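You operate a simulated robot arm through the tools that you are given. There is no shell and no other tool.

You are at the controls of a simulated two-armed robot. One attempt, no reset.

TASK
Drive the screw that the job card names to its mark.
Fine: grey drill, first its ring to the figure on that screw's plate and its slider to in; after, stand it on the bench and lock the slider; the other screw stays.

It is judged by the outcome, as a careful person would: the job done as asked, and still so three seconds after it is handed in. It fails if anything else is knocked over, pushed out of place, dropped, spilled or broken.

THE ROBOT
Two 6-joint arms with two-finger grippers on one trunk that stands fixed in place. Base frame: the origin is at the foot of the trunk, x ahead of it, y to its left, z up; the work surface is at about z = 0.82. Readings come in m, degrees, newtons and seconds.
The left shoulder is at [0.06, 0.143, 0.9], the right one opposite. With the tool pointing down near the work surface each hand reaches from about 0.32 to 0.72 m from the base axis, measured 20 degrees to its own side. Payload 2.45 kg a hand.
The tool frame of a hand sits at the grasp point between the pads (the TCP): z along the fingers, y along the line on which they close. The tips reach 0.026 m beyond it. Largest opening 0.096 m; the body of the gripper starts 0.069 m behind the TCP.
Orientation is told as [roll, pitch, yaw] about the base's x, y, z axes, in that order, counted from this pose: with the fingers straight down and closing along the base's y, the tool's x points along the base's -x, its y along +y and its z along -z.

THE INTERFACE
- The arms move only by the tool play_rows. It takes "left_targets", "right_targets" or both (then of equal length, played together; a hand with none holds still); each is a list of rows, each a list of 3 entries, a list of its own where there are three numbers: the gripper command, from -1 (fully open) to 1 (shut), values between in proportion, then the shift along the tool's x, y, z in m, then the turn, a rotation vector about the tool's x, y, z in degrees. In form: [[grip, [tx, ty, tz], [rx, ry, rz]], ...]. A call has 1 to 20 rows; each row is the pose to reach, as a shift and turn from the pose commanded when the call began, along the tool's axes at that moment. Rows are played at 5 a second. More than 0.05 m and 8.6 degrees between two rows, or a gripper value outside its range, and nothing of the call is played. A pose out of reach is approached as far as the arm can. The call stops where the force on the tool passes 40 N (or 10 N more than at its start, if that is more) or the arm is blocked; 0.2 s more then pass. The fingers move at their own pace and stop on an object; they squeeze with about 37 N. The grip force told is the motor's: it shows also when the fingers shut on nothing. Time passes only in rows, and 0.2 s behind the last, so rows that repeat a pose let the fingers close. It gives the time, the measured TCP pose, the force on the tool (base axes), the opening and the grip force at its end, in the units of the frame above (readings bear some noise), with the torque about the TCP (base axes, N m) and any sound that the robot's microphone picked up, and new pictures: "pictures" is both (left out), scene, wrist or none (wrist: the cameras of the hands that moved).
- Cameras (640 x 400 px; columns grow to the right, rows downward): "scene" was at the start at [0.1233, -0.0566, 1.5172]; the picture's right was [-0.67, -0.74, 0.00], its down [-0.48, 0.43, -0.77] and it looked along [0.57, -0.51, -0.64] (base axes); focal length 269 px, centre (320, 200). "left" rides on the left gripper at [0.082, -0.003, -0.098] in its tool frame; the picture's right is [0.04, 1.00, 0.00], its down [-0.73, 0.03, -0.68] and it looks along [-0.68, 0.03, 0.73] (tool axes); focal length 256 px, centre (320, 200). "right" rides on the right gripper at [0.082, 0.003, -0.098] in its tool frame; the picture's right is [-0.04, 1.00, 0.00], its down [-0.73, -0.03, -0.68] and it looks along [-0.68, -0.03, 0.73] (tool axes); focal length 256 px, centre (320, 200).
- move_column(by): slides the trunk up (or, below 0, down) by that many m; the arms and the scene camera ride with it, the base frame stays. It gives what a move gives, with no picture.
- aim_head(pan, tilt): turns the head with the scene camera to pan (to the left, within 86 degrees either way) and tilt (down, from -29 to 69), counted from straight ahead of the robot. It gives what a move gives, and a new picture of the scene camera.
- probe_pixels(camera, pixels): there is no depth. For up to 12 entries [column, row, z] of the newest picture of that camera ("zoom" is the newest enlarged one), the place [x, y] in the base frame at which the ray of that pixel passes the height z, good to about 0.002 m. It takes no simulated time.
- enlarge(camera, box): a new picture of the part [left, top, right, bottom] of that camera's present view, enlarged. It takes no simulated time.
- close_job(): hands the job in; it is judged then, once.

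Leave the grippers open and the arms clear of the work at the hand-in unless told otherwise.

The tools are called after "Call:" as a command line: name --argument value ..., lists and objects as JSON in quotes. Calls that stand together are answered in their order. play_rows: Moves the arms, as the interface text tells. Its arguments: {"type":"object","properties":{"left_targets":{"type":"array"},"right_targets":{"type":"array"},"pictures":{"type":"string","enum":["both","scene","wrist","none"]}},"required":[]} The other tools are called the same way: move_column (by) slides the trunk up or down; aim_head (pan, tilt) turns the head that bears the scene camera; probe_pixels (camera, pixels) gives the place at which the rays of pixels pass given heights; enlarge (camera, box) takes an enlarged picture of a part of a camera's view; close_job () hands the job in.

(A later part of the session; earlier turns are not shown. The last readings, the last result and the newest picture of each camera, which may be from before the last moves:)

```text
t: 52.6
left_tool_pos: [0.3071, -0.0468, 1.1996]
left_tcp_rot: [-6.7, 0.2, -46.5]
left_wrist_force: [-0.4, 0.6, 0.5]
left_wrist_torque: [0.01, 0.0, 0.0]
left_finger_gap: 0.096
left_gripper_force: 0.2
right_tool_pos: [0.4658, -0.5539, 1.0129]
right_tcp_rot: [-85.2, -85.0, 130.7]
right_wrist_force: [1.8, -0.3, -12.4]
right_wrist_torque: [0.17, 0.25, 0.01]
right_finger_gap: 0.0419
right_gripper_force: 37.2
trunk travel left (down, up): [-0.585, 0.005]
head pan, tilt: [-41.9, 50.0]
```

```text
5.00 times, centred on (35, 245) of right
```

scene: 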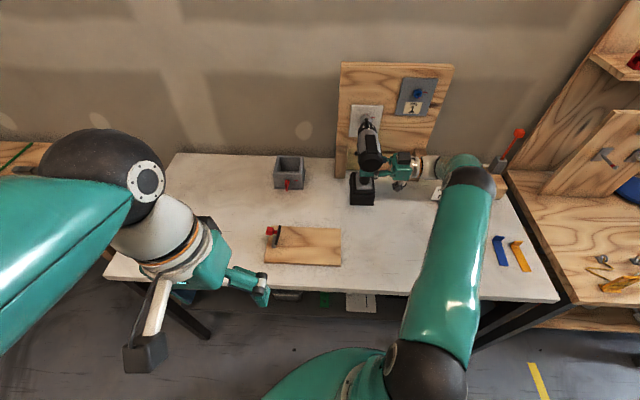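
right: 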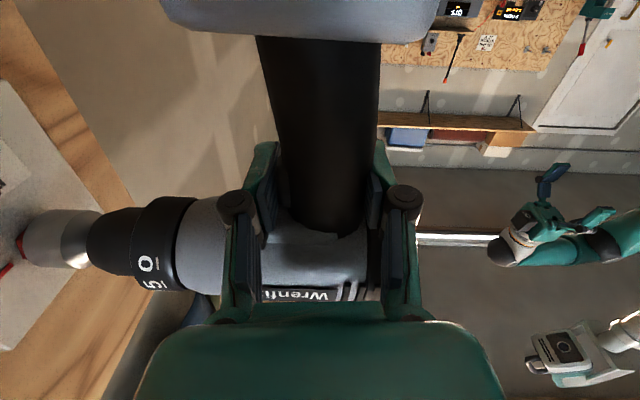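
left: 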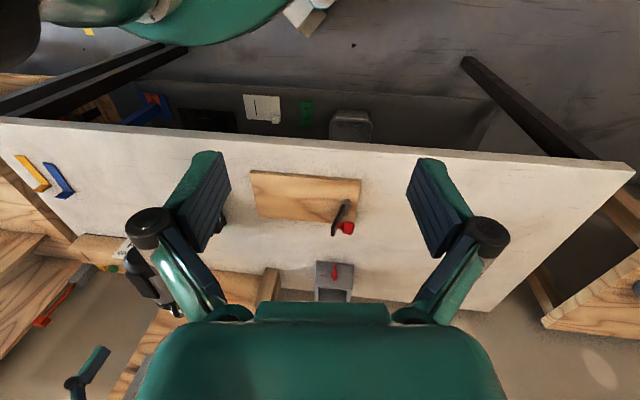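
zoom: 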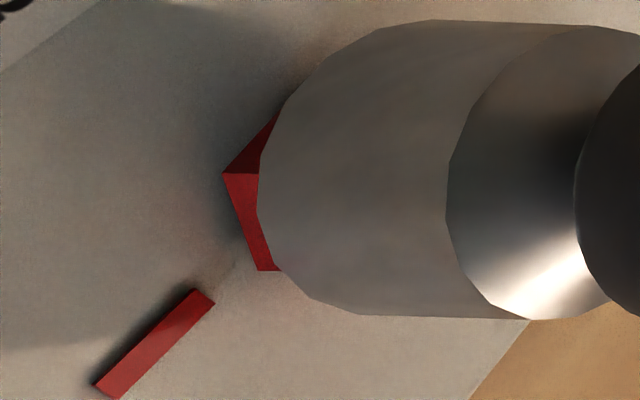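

It turns about 21° per 0.4 s, on the side facing the camera downward in the world, i.e. clockwise seen from the drill: direction "in" is right. About 300° are needed in total (to t≈56). I keep holding and listen.

Call:
play_rows --right_targets '[[1, [0, 0, 0], [0, 0, 0]], [1, [0, 0, 0], [0, 0, 0]], [1, [0, 0, 0], [0, 0, 0]]]' --pictures "wrist"

Call:
enlarge --camera "right" --box '[0, 205, 70, 285]'

```text
t: 53.4
left_tool_pos: [0.307, -0.0474, 1.1997]
left_tcp_rot: [-6.7, 0.2, -46.3]
left_wrist_force: [0.1, 0.1, -1.2]
left_wrist_torque: [0.03, 0.0, 0.01]
left_finger_gap: 0.0961
left_gripper_force: 0.0
right_tool_pos: [0.4642, -0.5537, 1.0124]
right_tcp_rot: [-85.3, -84.9, 130.7]
right_wrist_force: [-0.1, -0.1, -12.2]
right_wrist_torque: [0.18, 0.15, 0.03]
right_finger_gap: 0.0425
right_gripper_force: 36.8
trunk travel left (down, up): [-0.585, 0.005]
head pan, tilt: [-41.9, 50.0]
```

right: 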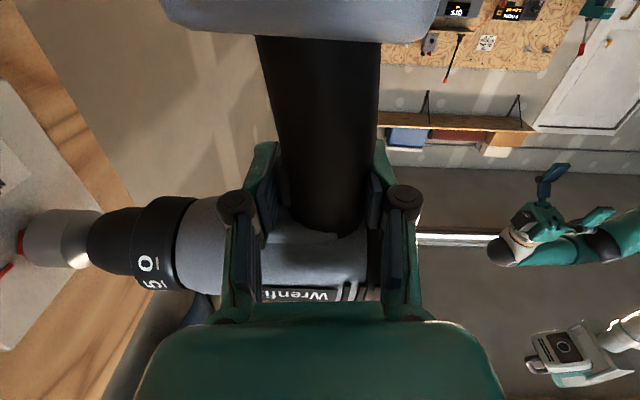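

```text
5.00 times, centred on (35, 245) of right
```

zoom: 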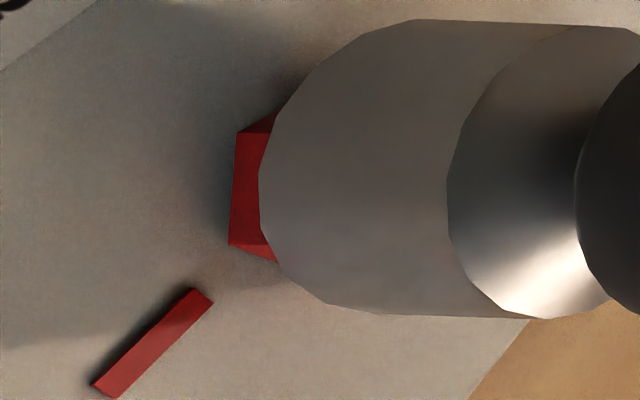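

Orientation moved less than expected this time; I check whether the screw has stopped.

Call:
play_rows --right_targets '[[1, [0, 0, 0], [0, 0, 0]]]' --pictures "wrist"

Call:
enlarge --camera "right" --box '[0, 205, 70, 285]'

Call:
enlarge --camera "scene" --box '[355, 105, 385, 130]'

```text
t: 53.8
left_tool_pos: [0.3067, -0.0479, 1.1991]
left_tcp_rot: [-6.8, 0.2, -46.4]
left_wrist_force: [-0.1, -0.4, 0.4]
left_wrist_torque: [-0.01, 0.02, 0.03]
left_finger_gap: 0.0958
left_gripper_force: 0.1
right_tool_pos: [0.4643, -0.5531, 1.0117]
right_tcp_rot: [-85.3, -85.1, 130.7]
right_wrist_force: [-0.8, 0.4, -11.8]
right_wrist_torque: [0.05, 0.08, 0.01]
right_finger_gap: 0.042
right_gripper_force: 37.2
trunk travel left (down, up): [-0.585, 0.005]
head pan, tilt: [-41.9, 50.0]
```

right: 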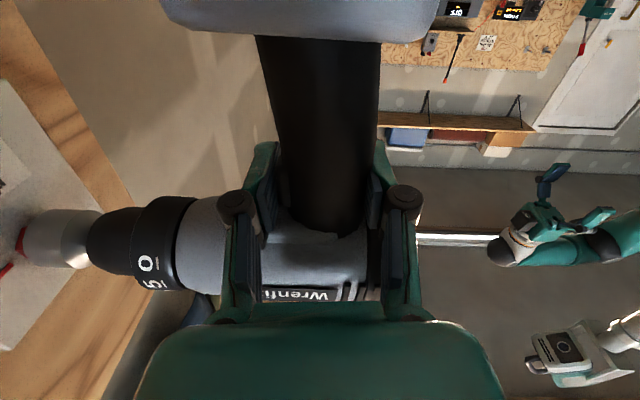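

```text
5.00 times, centred on (35, 245) of right
```

zoom: 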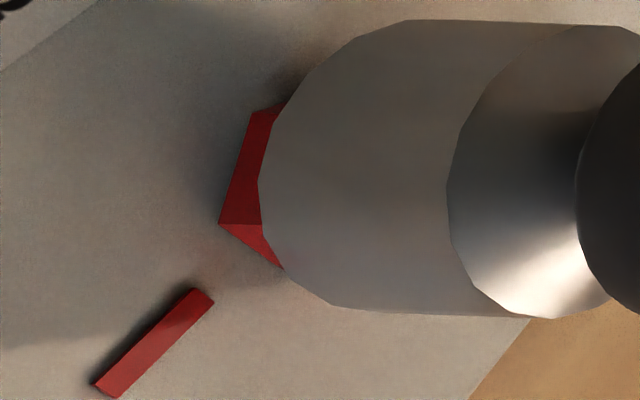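

```text
16.00 times, centred on (370, 118) of scene
```

zoom: 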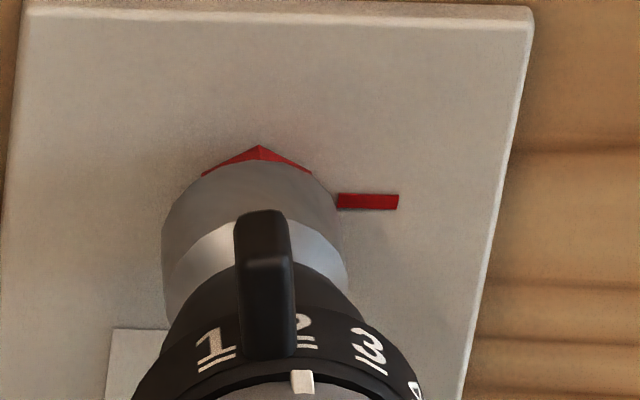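

The screw keeps turning but more and more slowly (about 178° so far), as the clutch setting suggests. I keep holding.

Call:
play_rows --right_targets '[[1, [0, 0, 0], [0, 0, 0]], [1, [0, 0, 0], [0, 0, 0]], [1, [0, 0, 0], [0, 0, 0]]]' --pictures "wrist"

Call:
enlarge --camera "right" --box '[0, 205, 70, 285]'

Call:
play_rows --right_targets '[[1, [0, 0, 0], [0, 0, 0]], [1, [0, 0, 0], [0, 0, 0]], [1, [0, 0, 0], [0, 0, 0]]]' --pictures "wrist"

Call:
enlarge --camera "right" --box '[0, 205, 70, 285]'

```text
t: 54.6
left_tool_pos: [0.3082, -0.048, 1.2]
left_tcp_rot: [-6.7, 0.3, -46.5]
left_wrist_force: [-0.5, 0.0, -0.4]
left_wrist_torque: [-0.02, 0.0, 0.02]
left_finger_gap: 0.0958
left_gripper_force: 0.0
right_tool_pos: [0.4663, -0.5541, 1.0129]
right_tcp_rot: [-85.3, -84.9, 130.7]
right_wrist_force: [0.1, 0.7, -12.2]
right_wrist_torque: [0.14, 0.17, 0.0]
right_finger_gap: 0.0421
right_gripper_force: 37.1
trunk travel left (down, up): [-0.585, 0.005]
head pan, tilt: [-41.9, 50.0]
```

right: 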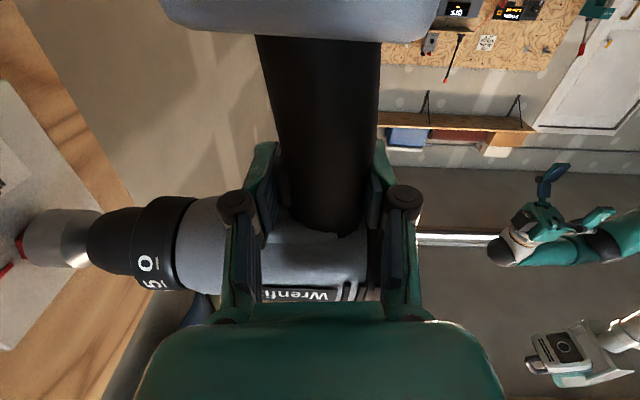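

```text
5.00 times, centred on (35, 245) of right
```

zoom: 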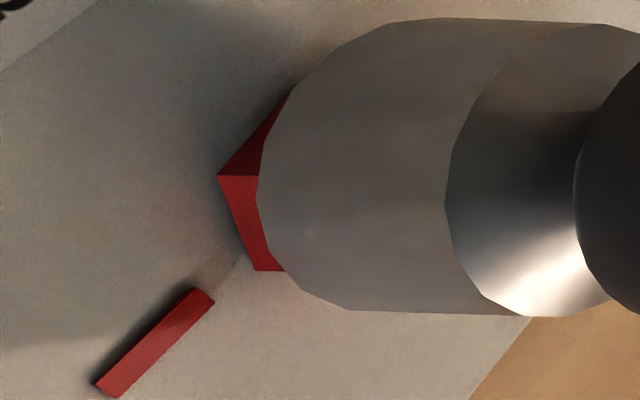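

```text
t: 55.4
left_tool_pos: [0.3075, -0.0477, 1.1992]
left_tcp_rot: [-6.7, 0.2, -46.4]
left_wrist_force: [0.2, 0.5, -0.2]
left_wrist_torque: [0.03, -0.02, 0.01]
left_finger_gap: 0.0959
left_gripper_force: 0.0
right_tool_pos: [0.4648, -0.5531, 1.0135]
right_tcp_rot: [-85.2, -85.0, 130.6]
right_wrist_force: [-4.0, 2.6, -12.1]
right_wrist_torque: [-0.25, -0.32, -0.21]
right_finger_gap: 0.0419
right_gripper_force: 36.9
trunk travel left (down, up): [-0.585, 0.005]
head pan, tilt: [-41.9, 50.0]
```

right: 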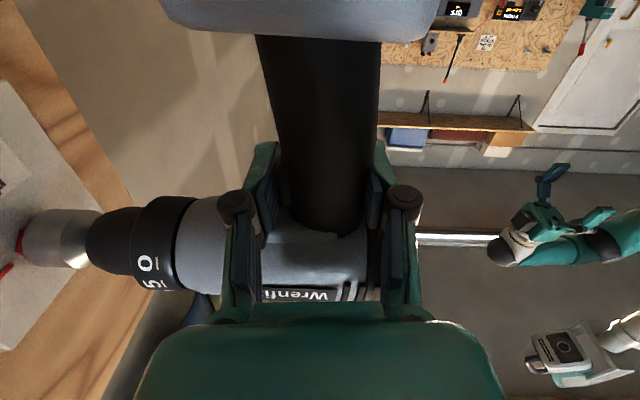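

```text
5.00 times, centred on (35, 245) of right
```

zoom: 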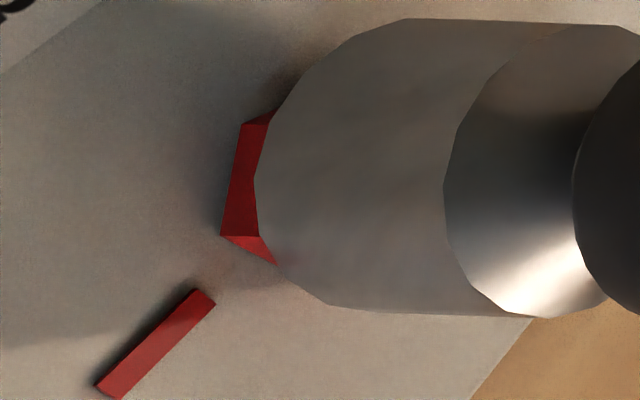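

Around 233° so far, still turning steadily. I keep holding.

Call:
play_rows --right_targets '[[1, [0, 0, 0], [0, 0, 0]], [1, [0, 0, 0], [0, 0, 0]], [1, [0, 0, 0], [0, 0, 0]]]' --pictures "wrist"

Call:
enlarge --camera "right" --box '[0, 205, 70, 285]'

Call:
play_rows --right_targets '[[1, [0, 0, 0], [0, 0, 0]], [1, [0, 0, 0], [0, 0, 0]]]' --pictures "wrist"

Call:
enlarge --camera "right" --box '[0, 205, 70, 285]'

```text
t: 56.2
left_tool_pos: [0.3072, -0.0477, 1.199]
left_tcp_rot: [-6.7, 0.2, -46.4]
left_wrist_force: [-0.4, 0.7, -0.3]
left_wrist_torque: [0.0, 0.01, 0.0]
left_finger_gap: 0.096
left_gripper_force: 0.1
right_tool_pos: [0.4664, -0.5523, 1.0123]
right_tcp_rot: [-85.3, -85.0, 130.7]
right_wrist_force: [-1.0, 0.2, -13.1]
right_wrist_torque: [0.27, 0.25, 0.05]
right_finger_gap: 0.0419
right_gripper_force: 36.9
trunk travel left (down, up): [-0.585, 0.005]
head pan, tilt: [-41.9, 50.0]
```

right: 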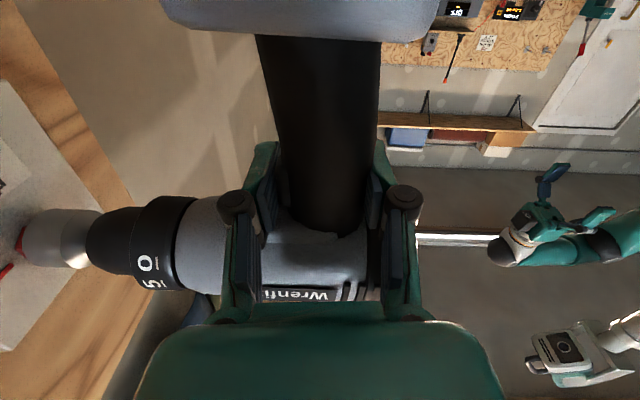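

```text
5.00 times, centred on (35, 245) of right
```

zoom: 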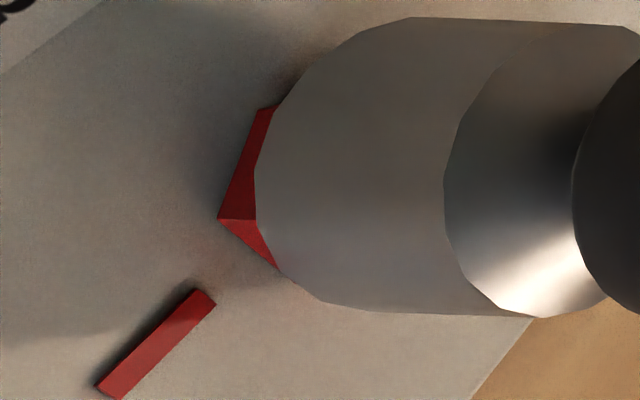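

```text
t: 56.8
left_tool_pos: [0.3064, -0.0469, 1.1997]
left_tcp_rot: [-6.6, 0.2, -46.4]
left_wrist_force: [0.3, 0.3, -0.1]
left_wrist_torque: [0.01, -0.04, 0.01]
left_finger_gap: 0.0957
left_gripper_force: 0.1
right_tool_pos: [0.4664, -0.5527, 1.0122]
right_tcp_rot: [-85.3, -84.9, 130.7]
right_wrist_force: [-0.3, 0.8, -12.8]
right_wrist_torque: [0.18, 0.15, -0.06]
right_finger_gap: 0.0421
right_gripper_force: 36.8
trunk travel left (down, up): [-0.585, 0.005]
head pan, tilt: [-41.9, 50.0]
```

right: 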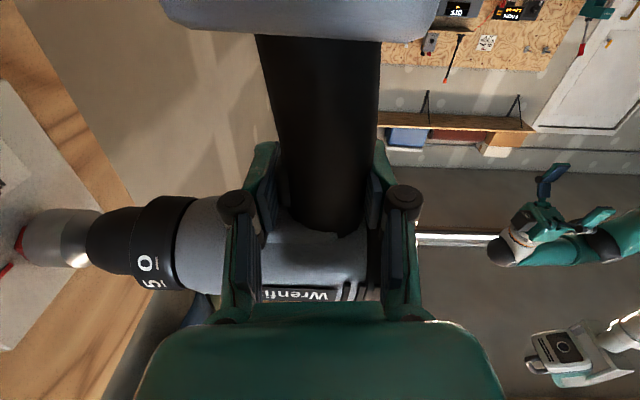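

```text
5.00 times, centred on (35, 245) of right
```

zoom: 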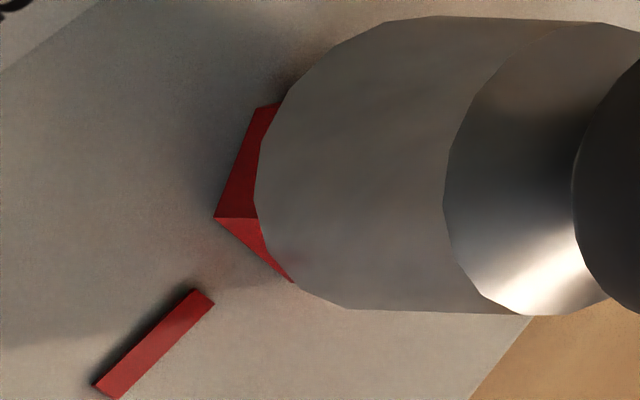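

The hex has stopped (same orientation at t=56.2 and 56.8, a whole number of faces from its start). I hold one more moment to confirm, then back off 2.5 cm to see the pip.

Call:
play_rows --right_targets '[[1, [0, 0, 0], [0, 0, 0]], [1, [0, 0, 0], [0, 0, 0]]]' --pictures "wrist"

Call:
enlarge --camera "right" --box '[0, 205, 70, 285]'

Call:
enlarge --camera "scene" --box '[355, 105, 385, 130]'

```text
t: 57.4
left_tool_pos: [0.3065, -0.0476, 1.2002]
left_tcp_rot: [-6.6, 0.2, -46.3]
left_wrist_force: [-0.4, -0.3, -0.4]
left_wrist_torque: [0.04, 0.01, 0.0]
left_finger_gap: 0.096
left_gripper_force: 0.1
right_tool_pos: [0.4659, -0.5536, 1.0124]
right_tcp_rot: [-85.2, -85.0, 130.7]
right_wrist_force: [0.7, -0.2, -13.0]
right_wrist_torque: [0.2, 0.2, -0.03]
right_finger_gap: 0.042
right_gripper_force: 37.5
trunk travel left (down, up): [-0.585, 0.005]
head pan, tilt: [-41.9, 50.0]
```

right: 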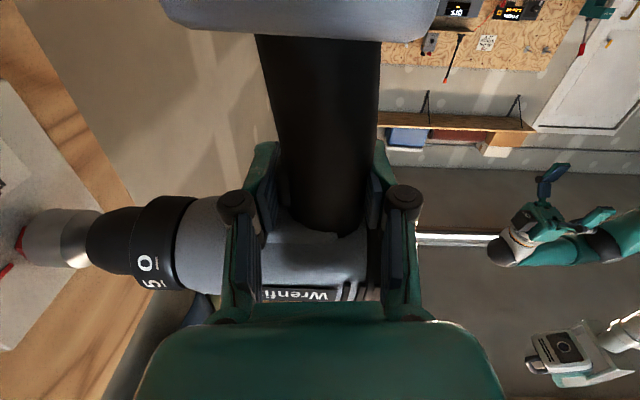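

```text
5.00 times, centred on (35, 245) of right
```

zoom: 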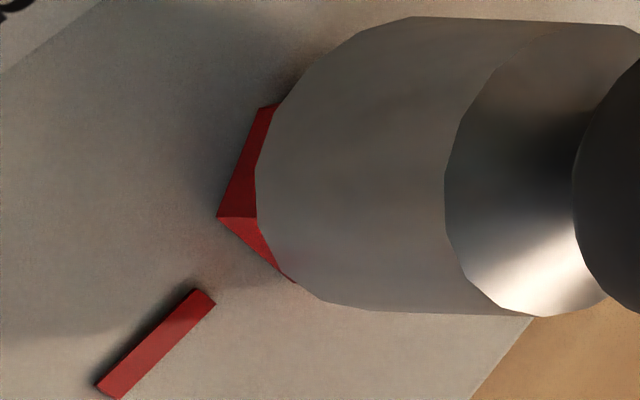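

```text
16.00 times, centred on (370, 118) of scene
```

zoom: 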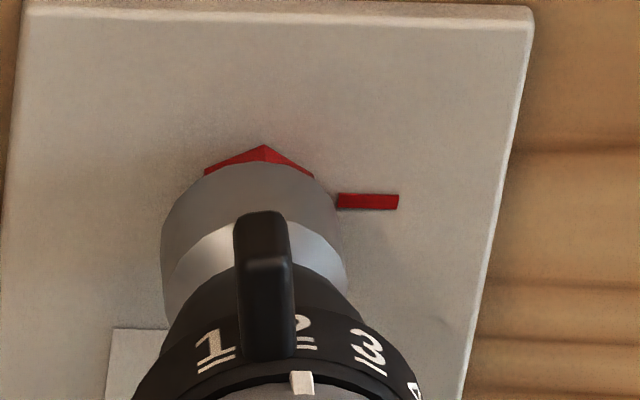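

It has stopped. I back off 2.5 cm straight to look at the pip.

Call:
play_rows --right_targets '[[1, [-0.0004, 0.005, 0], [0, 0, 0]], [1, [-0.0009, 0.01, 0], [0, 0, 0]], [1, [-0.0017, 0.02, 0], [0, 0, 0]], [1, [-0.0024, 0.028, 0], [0, 0, 0]]]'

Call:
enlarge --camera "right" --box '[0, 205, 70, 285]'

Call:
enlarge --camera "scene" --box '[355, 105, 385, 130]'

```text
t: 58.4
left_tool_pos: [0.3068, -0.0471, 1.1992]
left_tcp_rot: [-6.7, 0.2, -46.4]
left_wrist_force: [-0.5, 0.9, -0.5]
left_wrist_torque: [0.02, 0.01, 0.02]
left_finger_gap: 0.0958
left_gripper_force: 0.0
right_tool_pos: [0.4442, -0.5333, 1.0126]
right_tcp_rot: [-85.1, -84.8, 130.4]
right_wrist_force: [0.2, 0.2, -12.8]
right_wrist_torque: [0.24, 0.24, 0.02]
right_finger_gap: 0.0419
right_gripper_force: 37.1
trunk travel left (down, up): [-0.585, 0.005]
head pan, tilt: [-41.9, 50.0]
```

scene: 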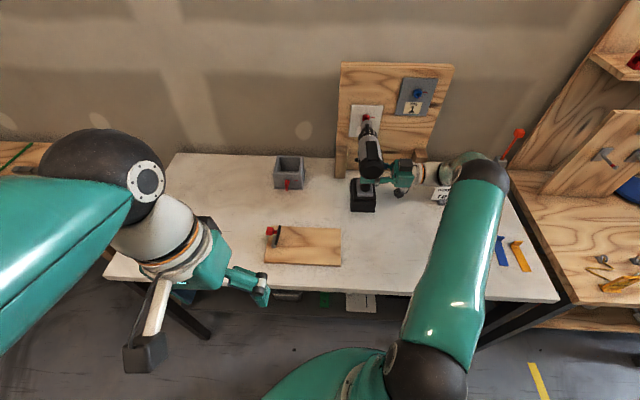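
right: 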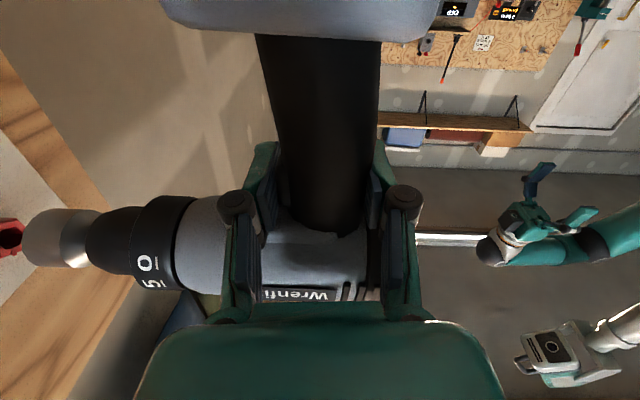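

```text
5.00 times, centred on (35, 245) of right
```

zoom: 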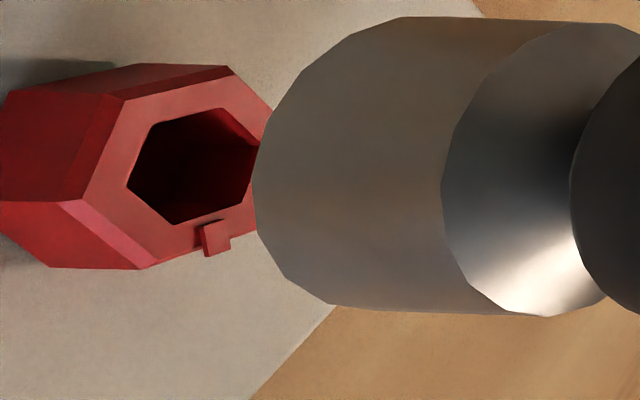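

```text
16.00 times, centred on (370, 118) of scene
```

zoom: 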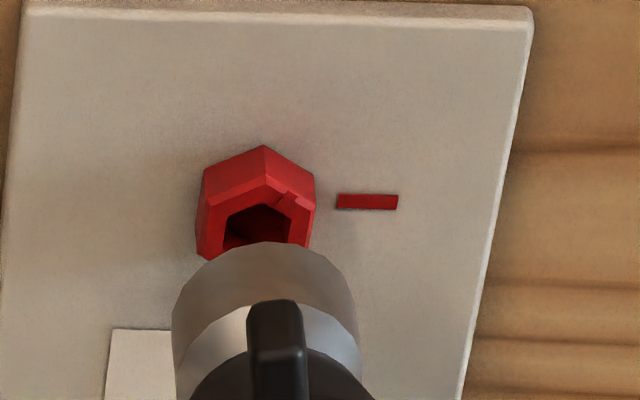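

The pip now stands at about 1 o'clock: roughly 60° short of the mark. The screw draws in as it turns, so the socket lost its bite. I re-engage and feed slightly deeper, watching closely.

Call:
play_rows --right_targets '[[1, [0.0011, -0.013, 0], [0, 0, 0]], [1, [0.0021, -0.025, 0], [0, 0, 0]], [1, [0.0024, -0.0285, 0], [0, 0, 0]]]' --pictures "wrist"

Call:
enlarge --camera "right" --box '[0, 205, 70, 285]'

Call:
enlarge --camera "scene" --box '[355, 105, 385, 130]'

```text
t: 59.2
left_tool_pos: [0.3077, -0.0484, 1.2]
left_tcp_rot: [-6.7, 0.2, -46.5]
left_wrist_force: [-0.5, 0.2, -0.3]
left_wrist_torque: [0.01, 0.01, 0.01]
left_finger_gap: 0.0961
left_gripper_force: 0.1
right_tool_pos: [0.4652, -0.554, 1.013]
right_tcp_rot: [-85.5, -84.9, 130.9]
right_wrist_force: [-0.3, 0.2, -12.3]
right_wrist_torque: [0.22, 0.21, 0.0]
right_finger_gap: 0.0419
right_gripper_force: 37.0
trunk travel left (down, up): [-0.585, 0.005]
head pan, tilt: [-41.9, 50.0]
```

right: 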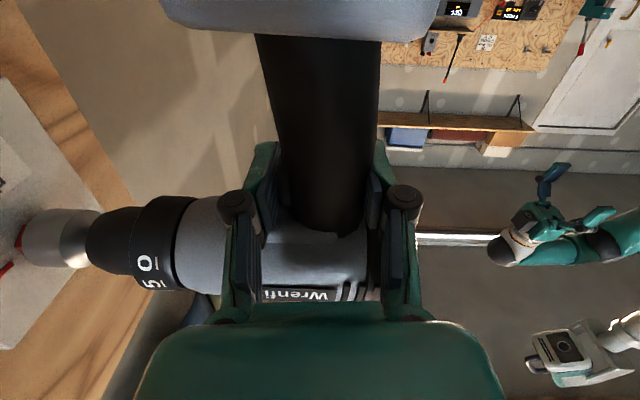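

```text
5.00 times, centred on (35, 245) of right
```

zoom: 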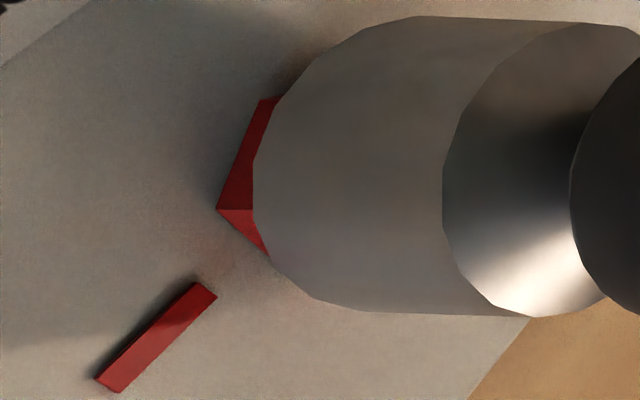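

```text
16.00 times, centred on (370, 118) of scene
```

zoom: 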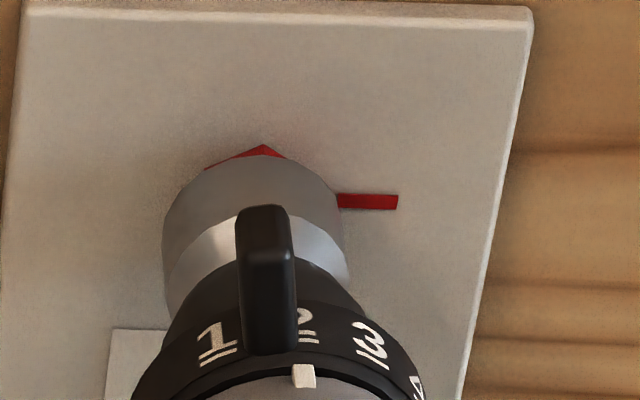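

Not turning yet. I feed 1.5 mm more, twice.

Call:
play_rows --right_targets '[[1, [0.0001, -0.0015, 0], [0, 0, 0]]]' --pictures "wrist"

Call:
enlarge --camera "right" --box '[0, 205, 70, 285]'

Call:
play_rows --right_targets '[[1, [0.0001, -0.0015, 0], [0, 0, 0]]]' --pictures "wrist"

Call:
enlarge --camera "right" --box '[0, 205, 70, 285]'

```text
t: 59.6
left_tool_pos: [0.307, -0.0478, 1.2]
left_tcp_rot: [-6.8, 0.3, -46.5]
left_wrist_force: [0.0, -0.3, 0.2]
left_wrist_torque: [0.02, -0.05, 0.0]
left_finger_gap: 0.0961
left_gripper_force: 0.0
right_tool_pos: [0.4657, -0.5562, 1.0139]
right_tcp_rot: [-85.3, -85.0, 130.6]
right_wrist_force: [0.0, 0.3, -13.3]
right_wrist_torque: [0.22, 0.25, -0.01]
right_finger_gap: 0.0421
right_gripper_force: 36.8
trunk travel left (down, up): [-0.585, 0.005]
head pan, tilt: [-41.9, 50.0]
```

right: 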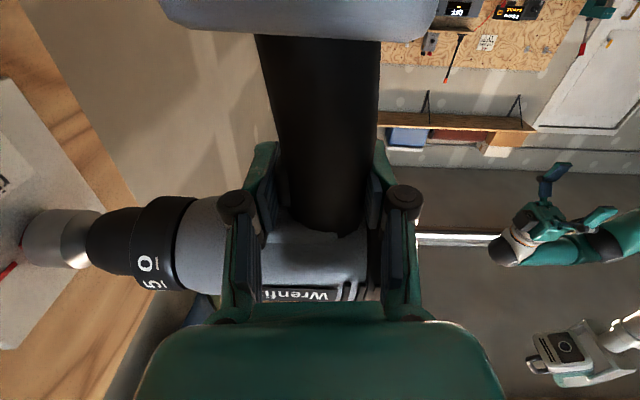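

```text
5.00 times, centred on (35, 245) of right
```

zoom: 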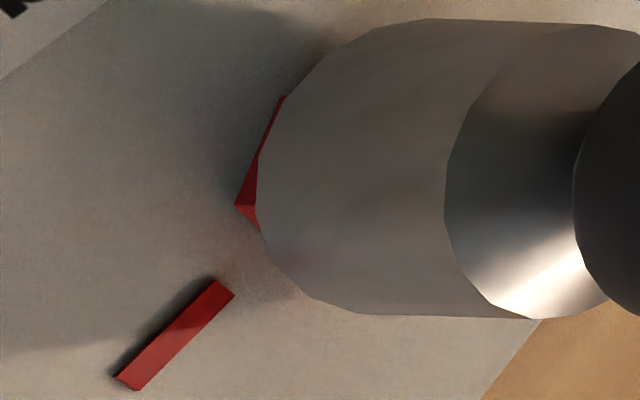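

```text
t: 60.0
left_tool_pos: [0.3075, -0.0475, 1.1991]
left_tcp_rot: [-6.7, 0.3, -46.4]
left_wrist_force: [0.6, -0.6, -0.3]
left_wrist_torque: [0.06, 0.01, 0.0]
left_finger_gap: 0.0959
left_gripper_force: 0.0
right_tool_pos: [0.4679, -0.5562, 1.0137]
right_tcp_rot: [-84.6, -84.8, 129.9]
right_wrist_force: [-0.5, -1.3, -12.8]
right_wrist_torque: [-0.45, 0.65, -0.16]
right_finger_gap: 0.0418
right_gripper_force: 37.1
trunk travel left (down, up): [-0.585, 0.005]
head pan, tilt: [-41.9, 50.0]
```

right: 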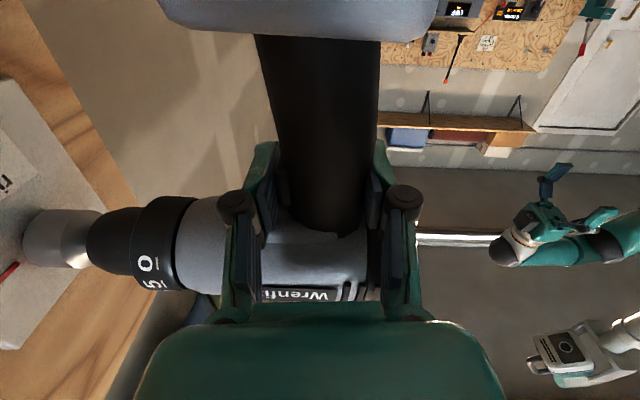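

```text
5.00 times, centred on (35, 245) of right
```

zoom: 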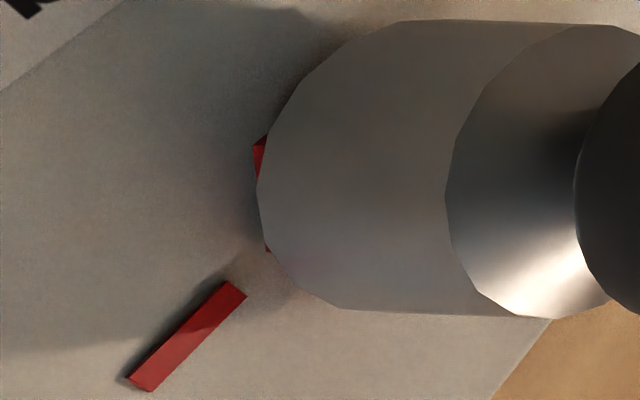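

Engaged again (reaction torque -0.76 N m about the axis) and turning. One more short hold, then look.

Call:
play_rows --right_targets '[[1, [0, 0, 0], [0, 0, 0]]]' --pictures "wrist"

Call:
enlarge --camera "right" --box '[0, 205, 70, 285]'

Call:
enlarge --camera "scene" --box '[355, 105, 385, 130]'

```text
t: 60.4
left_tool_pos: [0.3075, -0.0477, 1.2003]
left_tcp_rot: [-6.7, 0.2, -46.3]
left_wrist_force: [-0.4, 0.1, -0.6]
left_wrist_torque: [0.02, 0.01, -0.01]
left_finger_gap: 0.096
left_gripper_force: 0.1
right_tool_pos: [0.4682, -0.5571, 1.0134]
right_tcp_rot: [-84.1, -85.0, 129.4]
right_wrist_force: [-0.9, -1.4, -13.3]
right_wrist_torque: [-0.68, 1.26, -0.27]
right_finger_gap: 0.0424
right_gripper_force: 37.1
trunk travel left (down, up): [-0.585, 0.005]
head pan, tilt: [-41.9, 50.0]
```

right: 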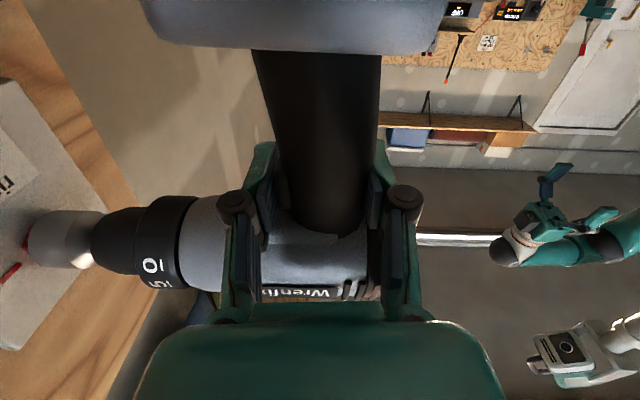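

```text
5.00 times, centred on (35, 245) of right
```

zoom: 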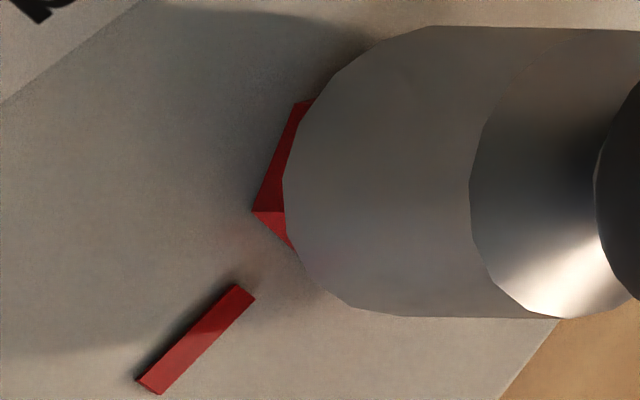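

```text
16.00 times, centred on (370, 118) of scene
```

zoom: 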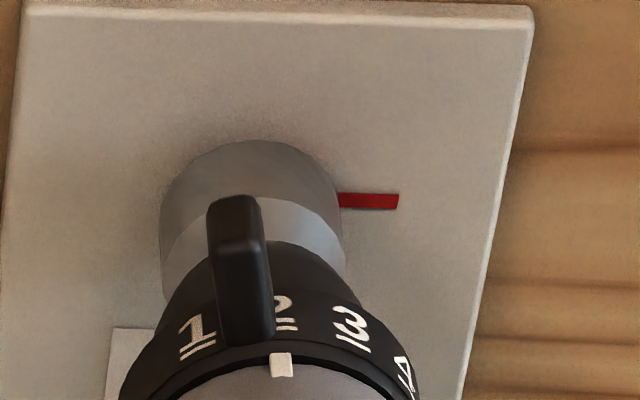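

The hex has come round one more face (orientation as at start, so about 300° in all), and now the drill body itself begins to twist in the grip. I back off at once.

Call:
play_rows --right_targets '[[1, [-0.0007, 0.01, 0], [0, 0, 0]], [1, [-0.0015, 0.02, 0], [0, 0, 0]], [1, [-0.0025, 0.032, 0], [0, 0, 0]]]'

Call:
enlarge --camera "right" --box '[0, 205, 70, 285]'

Call:
enlarge --camera "scene" --box '[350, 100, 390, 135]'

Call:
enlarge --camera "scene" --box '[330, 110, 430, 225]'

```text
t: 61.2
left_tool_pos: [0.3079, -0.0467, 1.1996]
left_tcp_rot: [-6.7, 0.1, -46.4]
left_wrist_force: [0.3, -0.6, 0.6]
left_wrist_torque: [0.02, 0.0, 0.01]
left_finger_gap: 0.0963
left_gripper_force: 0.1
right_tool_pos: [0.4441, -0.5337, 1.0135]
right_tcp_rot: [-85.2, -84.9, 130.5]
right_wrist_force: [-0.6, 0.5, -13.4]
right_wrist_torque: [0.29, 0.18, 0.0]
right_finger_gap: 0.042
right_gripper_force: 36.8
trunk travel left (down, up): [-0.585, 0.005]
head pan, tilt: [-41.9, 50.0]
```

scene: 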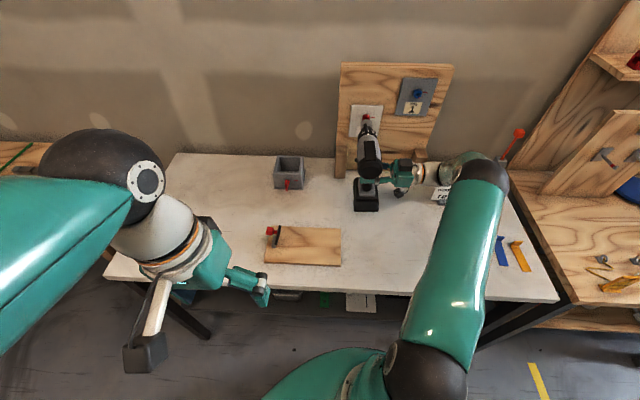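
right: 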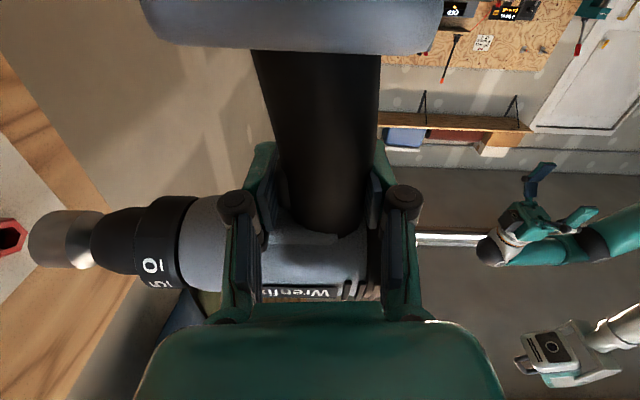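

```text
5.00 times, centred on (35, 245) of right
```

zoom: 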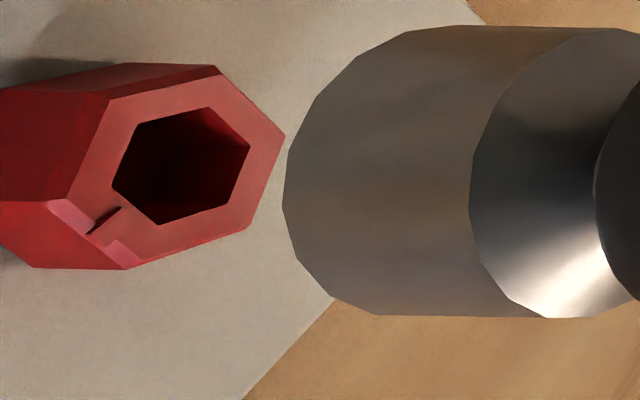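

```text
11.43 times, centred on (370, 118) of scene
```

zoom: 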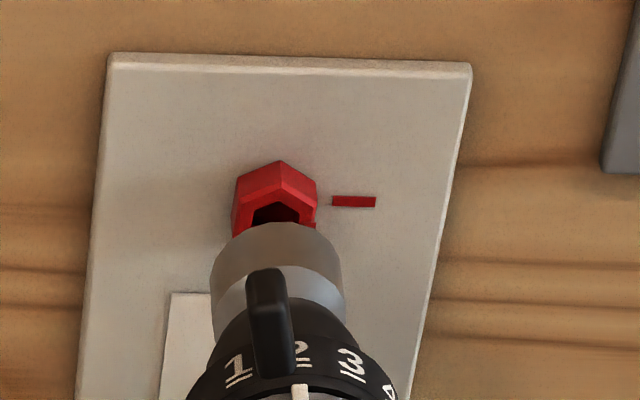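

```text
3.48 times, centred on (380, 168) of scene
```

zoom: 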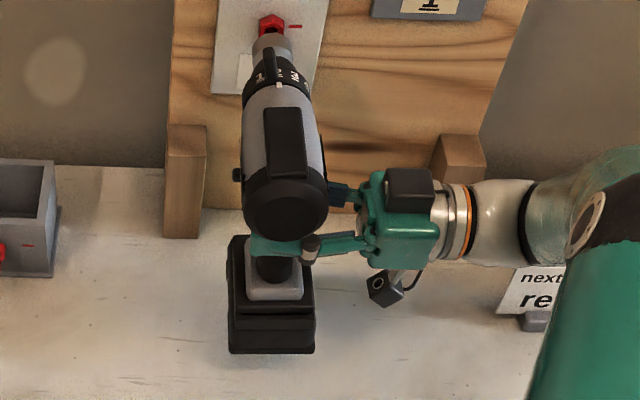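

The pip now appears at about 3 o'clock. I draw the drill back 6 cm more for an unobstructed look at pip and mark.

Call:
play_rows --right_targets '[[1, [-0.001, 0.02, 0], [0, 0, 0]], [1, [-0.002, 0.04, 0], [0, 0, 0]], [1, [-0.003, 0.06, 0], [0, 0, 0]]]'

Call:
enlarge --camera "scene" --box '[355, 105, 385, 130]'

Call:
enlarge --camera "right" --box '[0, 160, 100, 260]'

Call:
enlarge --camera "scene" --box '[330, 110, 430, 240]'

```text
t: 62.0
left_tool_pos: [0.3063, -0.0464, 1.2001]
left_tcp_rot: [-6.7, 0.2, -46.4]
left_wrist_force: [0.4, -0.2, 0.6]
left_wrist_torque: [0.0, -0.03, -0.02]
left_finger_gap: 0.0959
left_gripper_force: 0.0
right_tool_pos: [0.4014, -0.4902, 1.0124]
right_tcp_rot: [-85.2, -84.7, 130.7]
right_wrist_force: [-0.6, 2.1, -13.5]
right_wrist_torque: [0.25, 0.2, -0.03]
right_finger_gap: 0.0417
right_gripper_force: 36.7
trunk travel left (down, up): [-0.585, 0.005]
head pan, tilt: [-41.9, 50.0]
```

scene: 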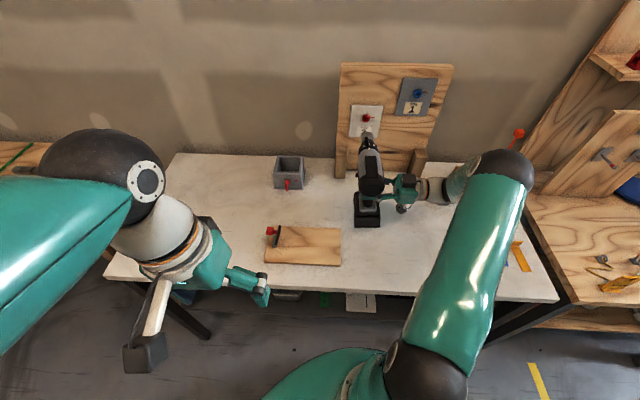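
right: 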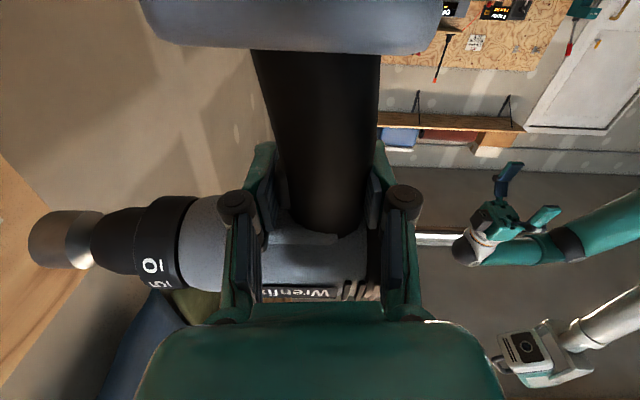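

```text
16.00 times, centred on (370, 118) of scene
```

zoom: 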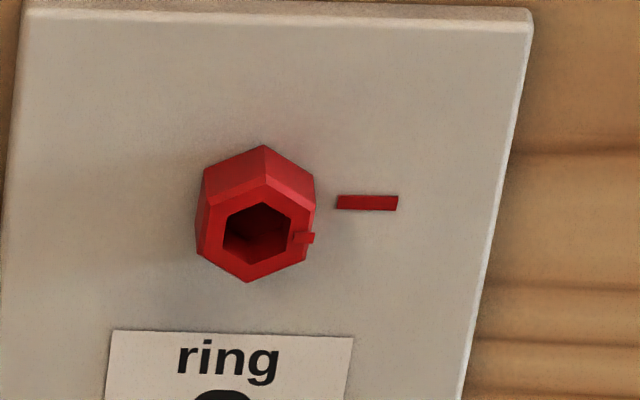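

```text
4.00 times, centred on (50, 210) of right
```

zoom: 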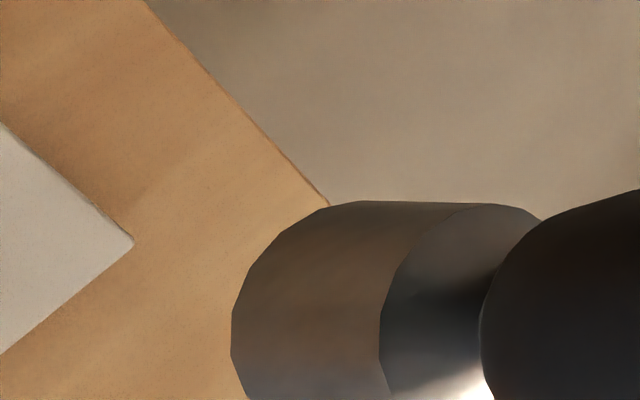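

```text
3.08 times, centred on (380, 175) of scene
```

zoom: 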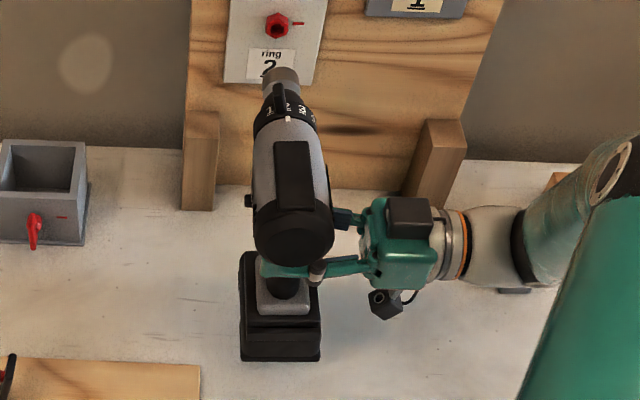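

The pip points exactly at 3 o'clock, parallel to the plate's red line: the red screw is at its mark. Blue is untouched. Now I check how the drill hangs (roll/pitch) before standing it down.

Call:
enlarge --camera "scene" --box '[350, 130, 400, 170]'

Call:
enlarge --camera "scene" --box '[345, 160, 405, 235]'

Call:
enlarge --camera "left" --box '[0, 0, 320, 400]'

Call:
enlarge --camera "scene" --box '[395, 75, 435, 115]'

```text
10.00 times, centred on (375, 150) of scene
```

zoom: 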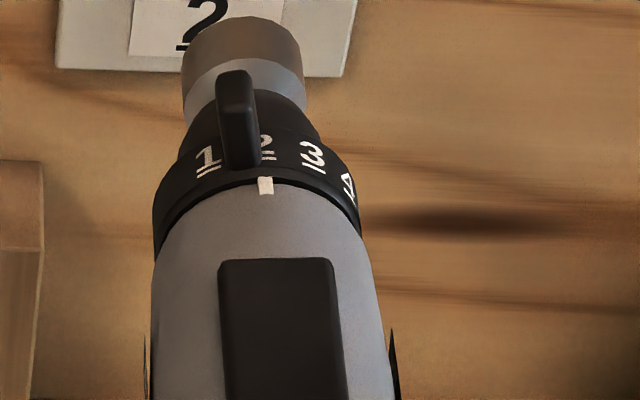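

```text
5.33 times, centred on (375, 198) of scene
```

zoom: 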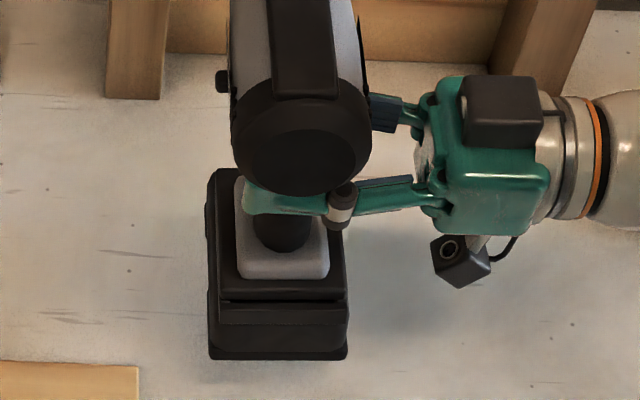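

```text
1.00 times, centred on (160, 200) of left (not enlarged: the box is as wide or as high as the picture)
```

zoom: 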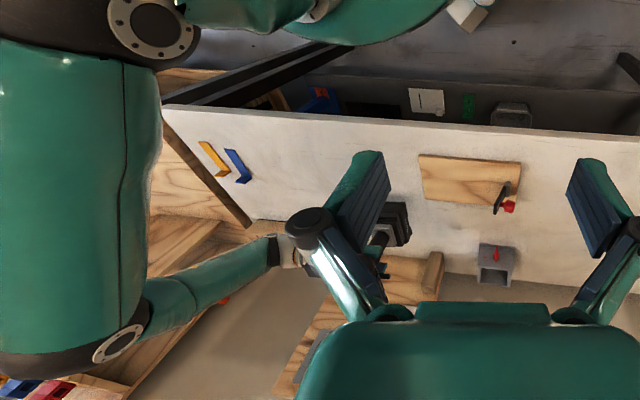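

```text
10.00 times, centred on (415, 95) of scene
```

zoom: 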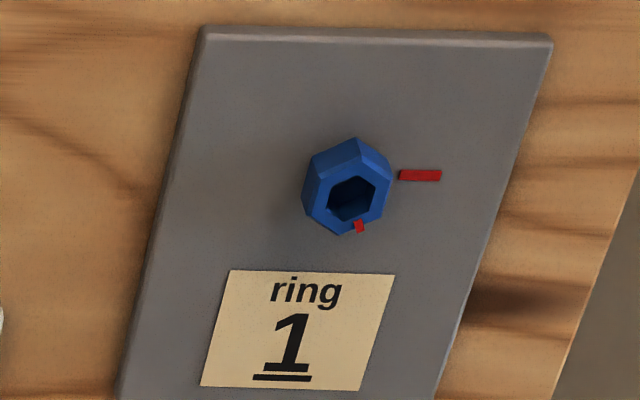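

Roll is about 4–5° (top to the left), pitch near level. I correct the roll by 4°, carry the drill back over its free spot near (0.33, -0.50) and keep it 4 cm above the bench.

Call:
play_rows --right_targets '[[1, [-0.001, 0.011, -0.0143], [0, -1, 0]], [1, [-0.002, 0.022, -0.0286], [0, -2, 0]], [1, [-0.003, 0.033, -0.043], [0, -3, 0]], [1, [-0.0038, 0.0438, -0.0573], [0, -4, 0]], [1, [-0.0038, 0.0438, -0.0573], [0, -4, 0]]]'

Call:
enlarge --camera "scene" --box '[345, 140, 445, 260]'

```text
t: 63.2
left_tool_pos: [0.3064, -0.0472, 1.1985]
left_tcp_rot: [-6.6, 0.1, -46.3]
left_wrist_force: [0.7, -0.3, -0.3]
left_wrist_torque: [0.03, 0.03, 0.0]
left_finger_gap: 0.0959
left_gripper_force: 0.0
right_tool_pos: [0.3302, -0.5014, 1.0111]
right_tcp_rot: [-125.2, -83.9, 170.8]
right_wrist_force: [0.2, 0.2, -14.1]
right_wrist_torque: [0.23, 0.23, 0.0]
right_finger_gap: 0.0417
right_gripper_force: 37.4
trunk travel left (down, up): [-0.585, 0.005]
head pan, tilt: [-41.9, 50.0]
```

scene: 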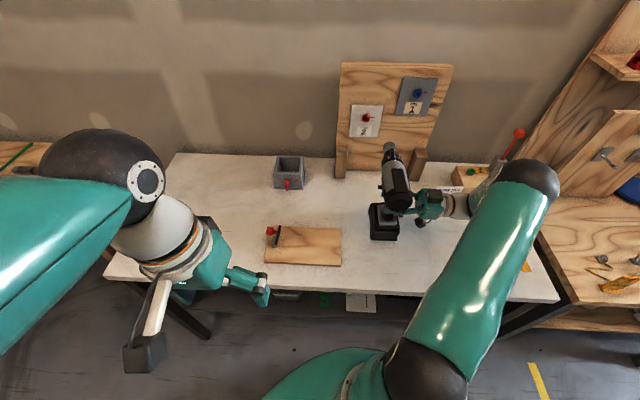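
right: 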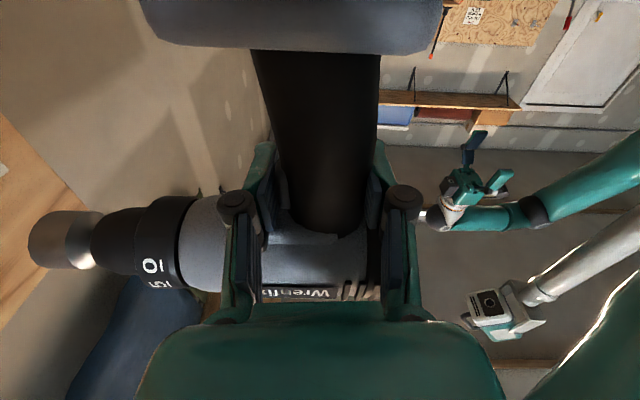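

```text
3.33 times, centred on (395, 200) of scene
```

zoom: 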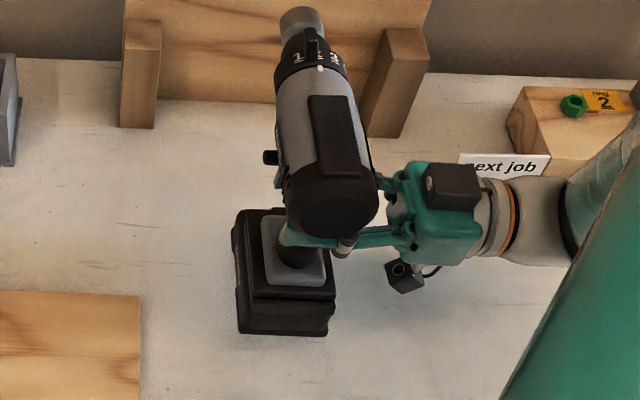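

The drill hangs upright. I lower it 3.5 cm, then feel for the bench in small steps.

Call:
play_rows --right_targets '[[1, [0.0119, 0.001, -0.0008], [0, 0, 0]], [1, [0.0238, 0.002, -0.0016], [0, 0, 0]], [1, [0.0348, 0.003, -0.0024], [0, 0, 0]], [1, [0.0348, 0.003, -0.0024], [0, 0, 0]]]'

Call:
enlarge --camera "scene" --box '[345, 140, 445, 260]'

```text
t: 64.2
left_tool_pos: [0.3063, -0.0473, 1.2015]
left_tcp_rot: [-6.8, 0.0, -46.5]
left_wrist_force: [-0.2, 0.5, 0.1]
left_wrist_torque: [0.01, 0.04, 0.0]
left_finger_gap: 0.0957
left_gripper_force: 0.1
right_tool_pos: [0.3297, -0.5004, 0.9762]
right_tcp_rot: [-125.2, -83.7, 170.8]
right_wrist_force: [0.7, 0.4, -14.0]
right_wrist_torque: [0.23, 0.24, -0.01]
right_finger_gap: 0.0419
right_gripper_force: 37.3
trunk travel left (down, up): [-0.585, 0.005]
head pan, tilt: [-41.9, 50.0]
```

scene: 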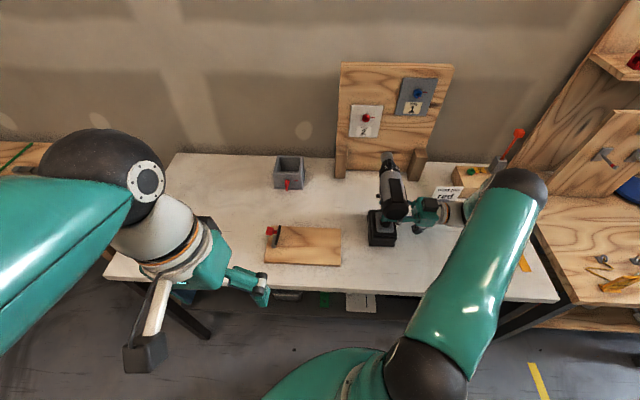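
right: 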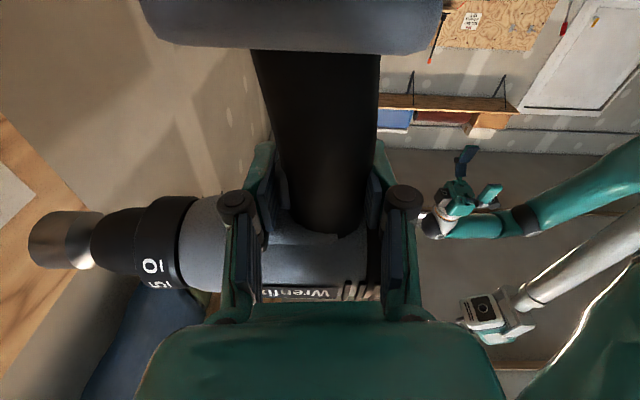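

```text
3.33 times, centred on (395, 200) of scene
```

zoom: 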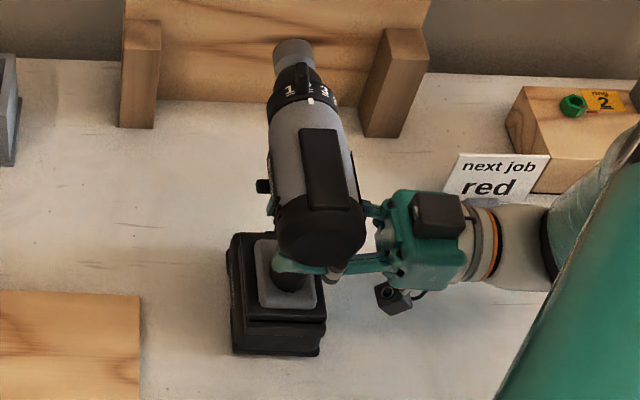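

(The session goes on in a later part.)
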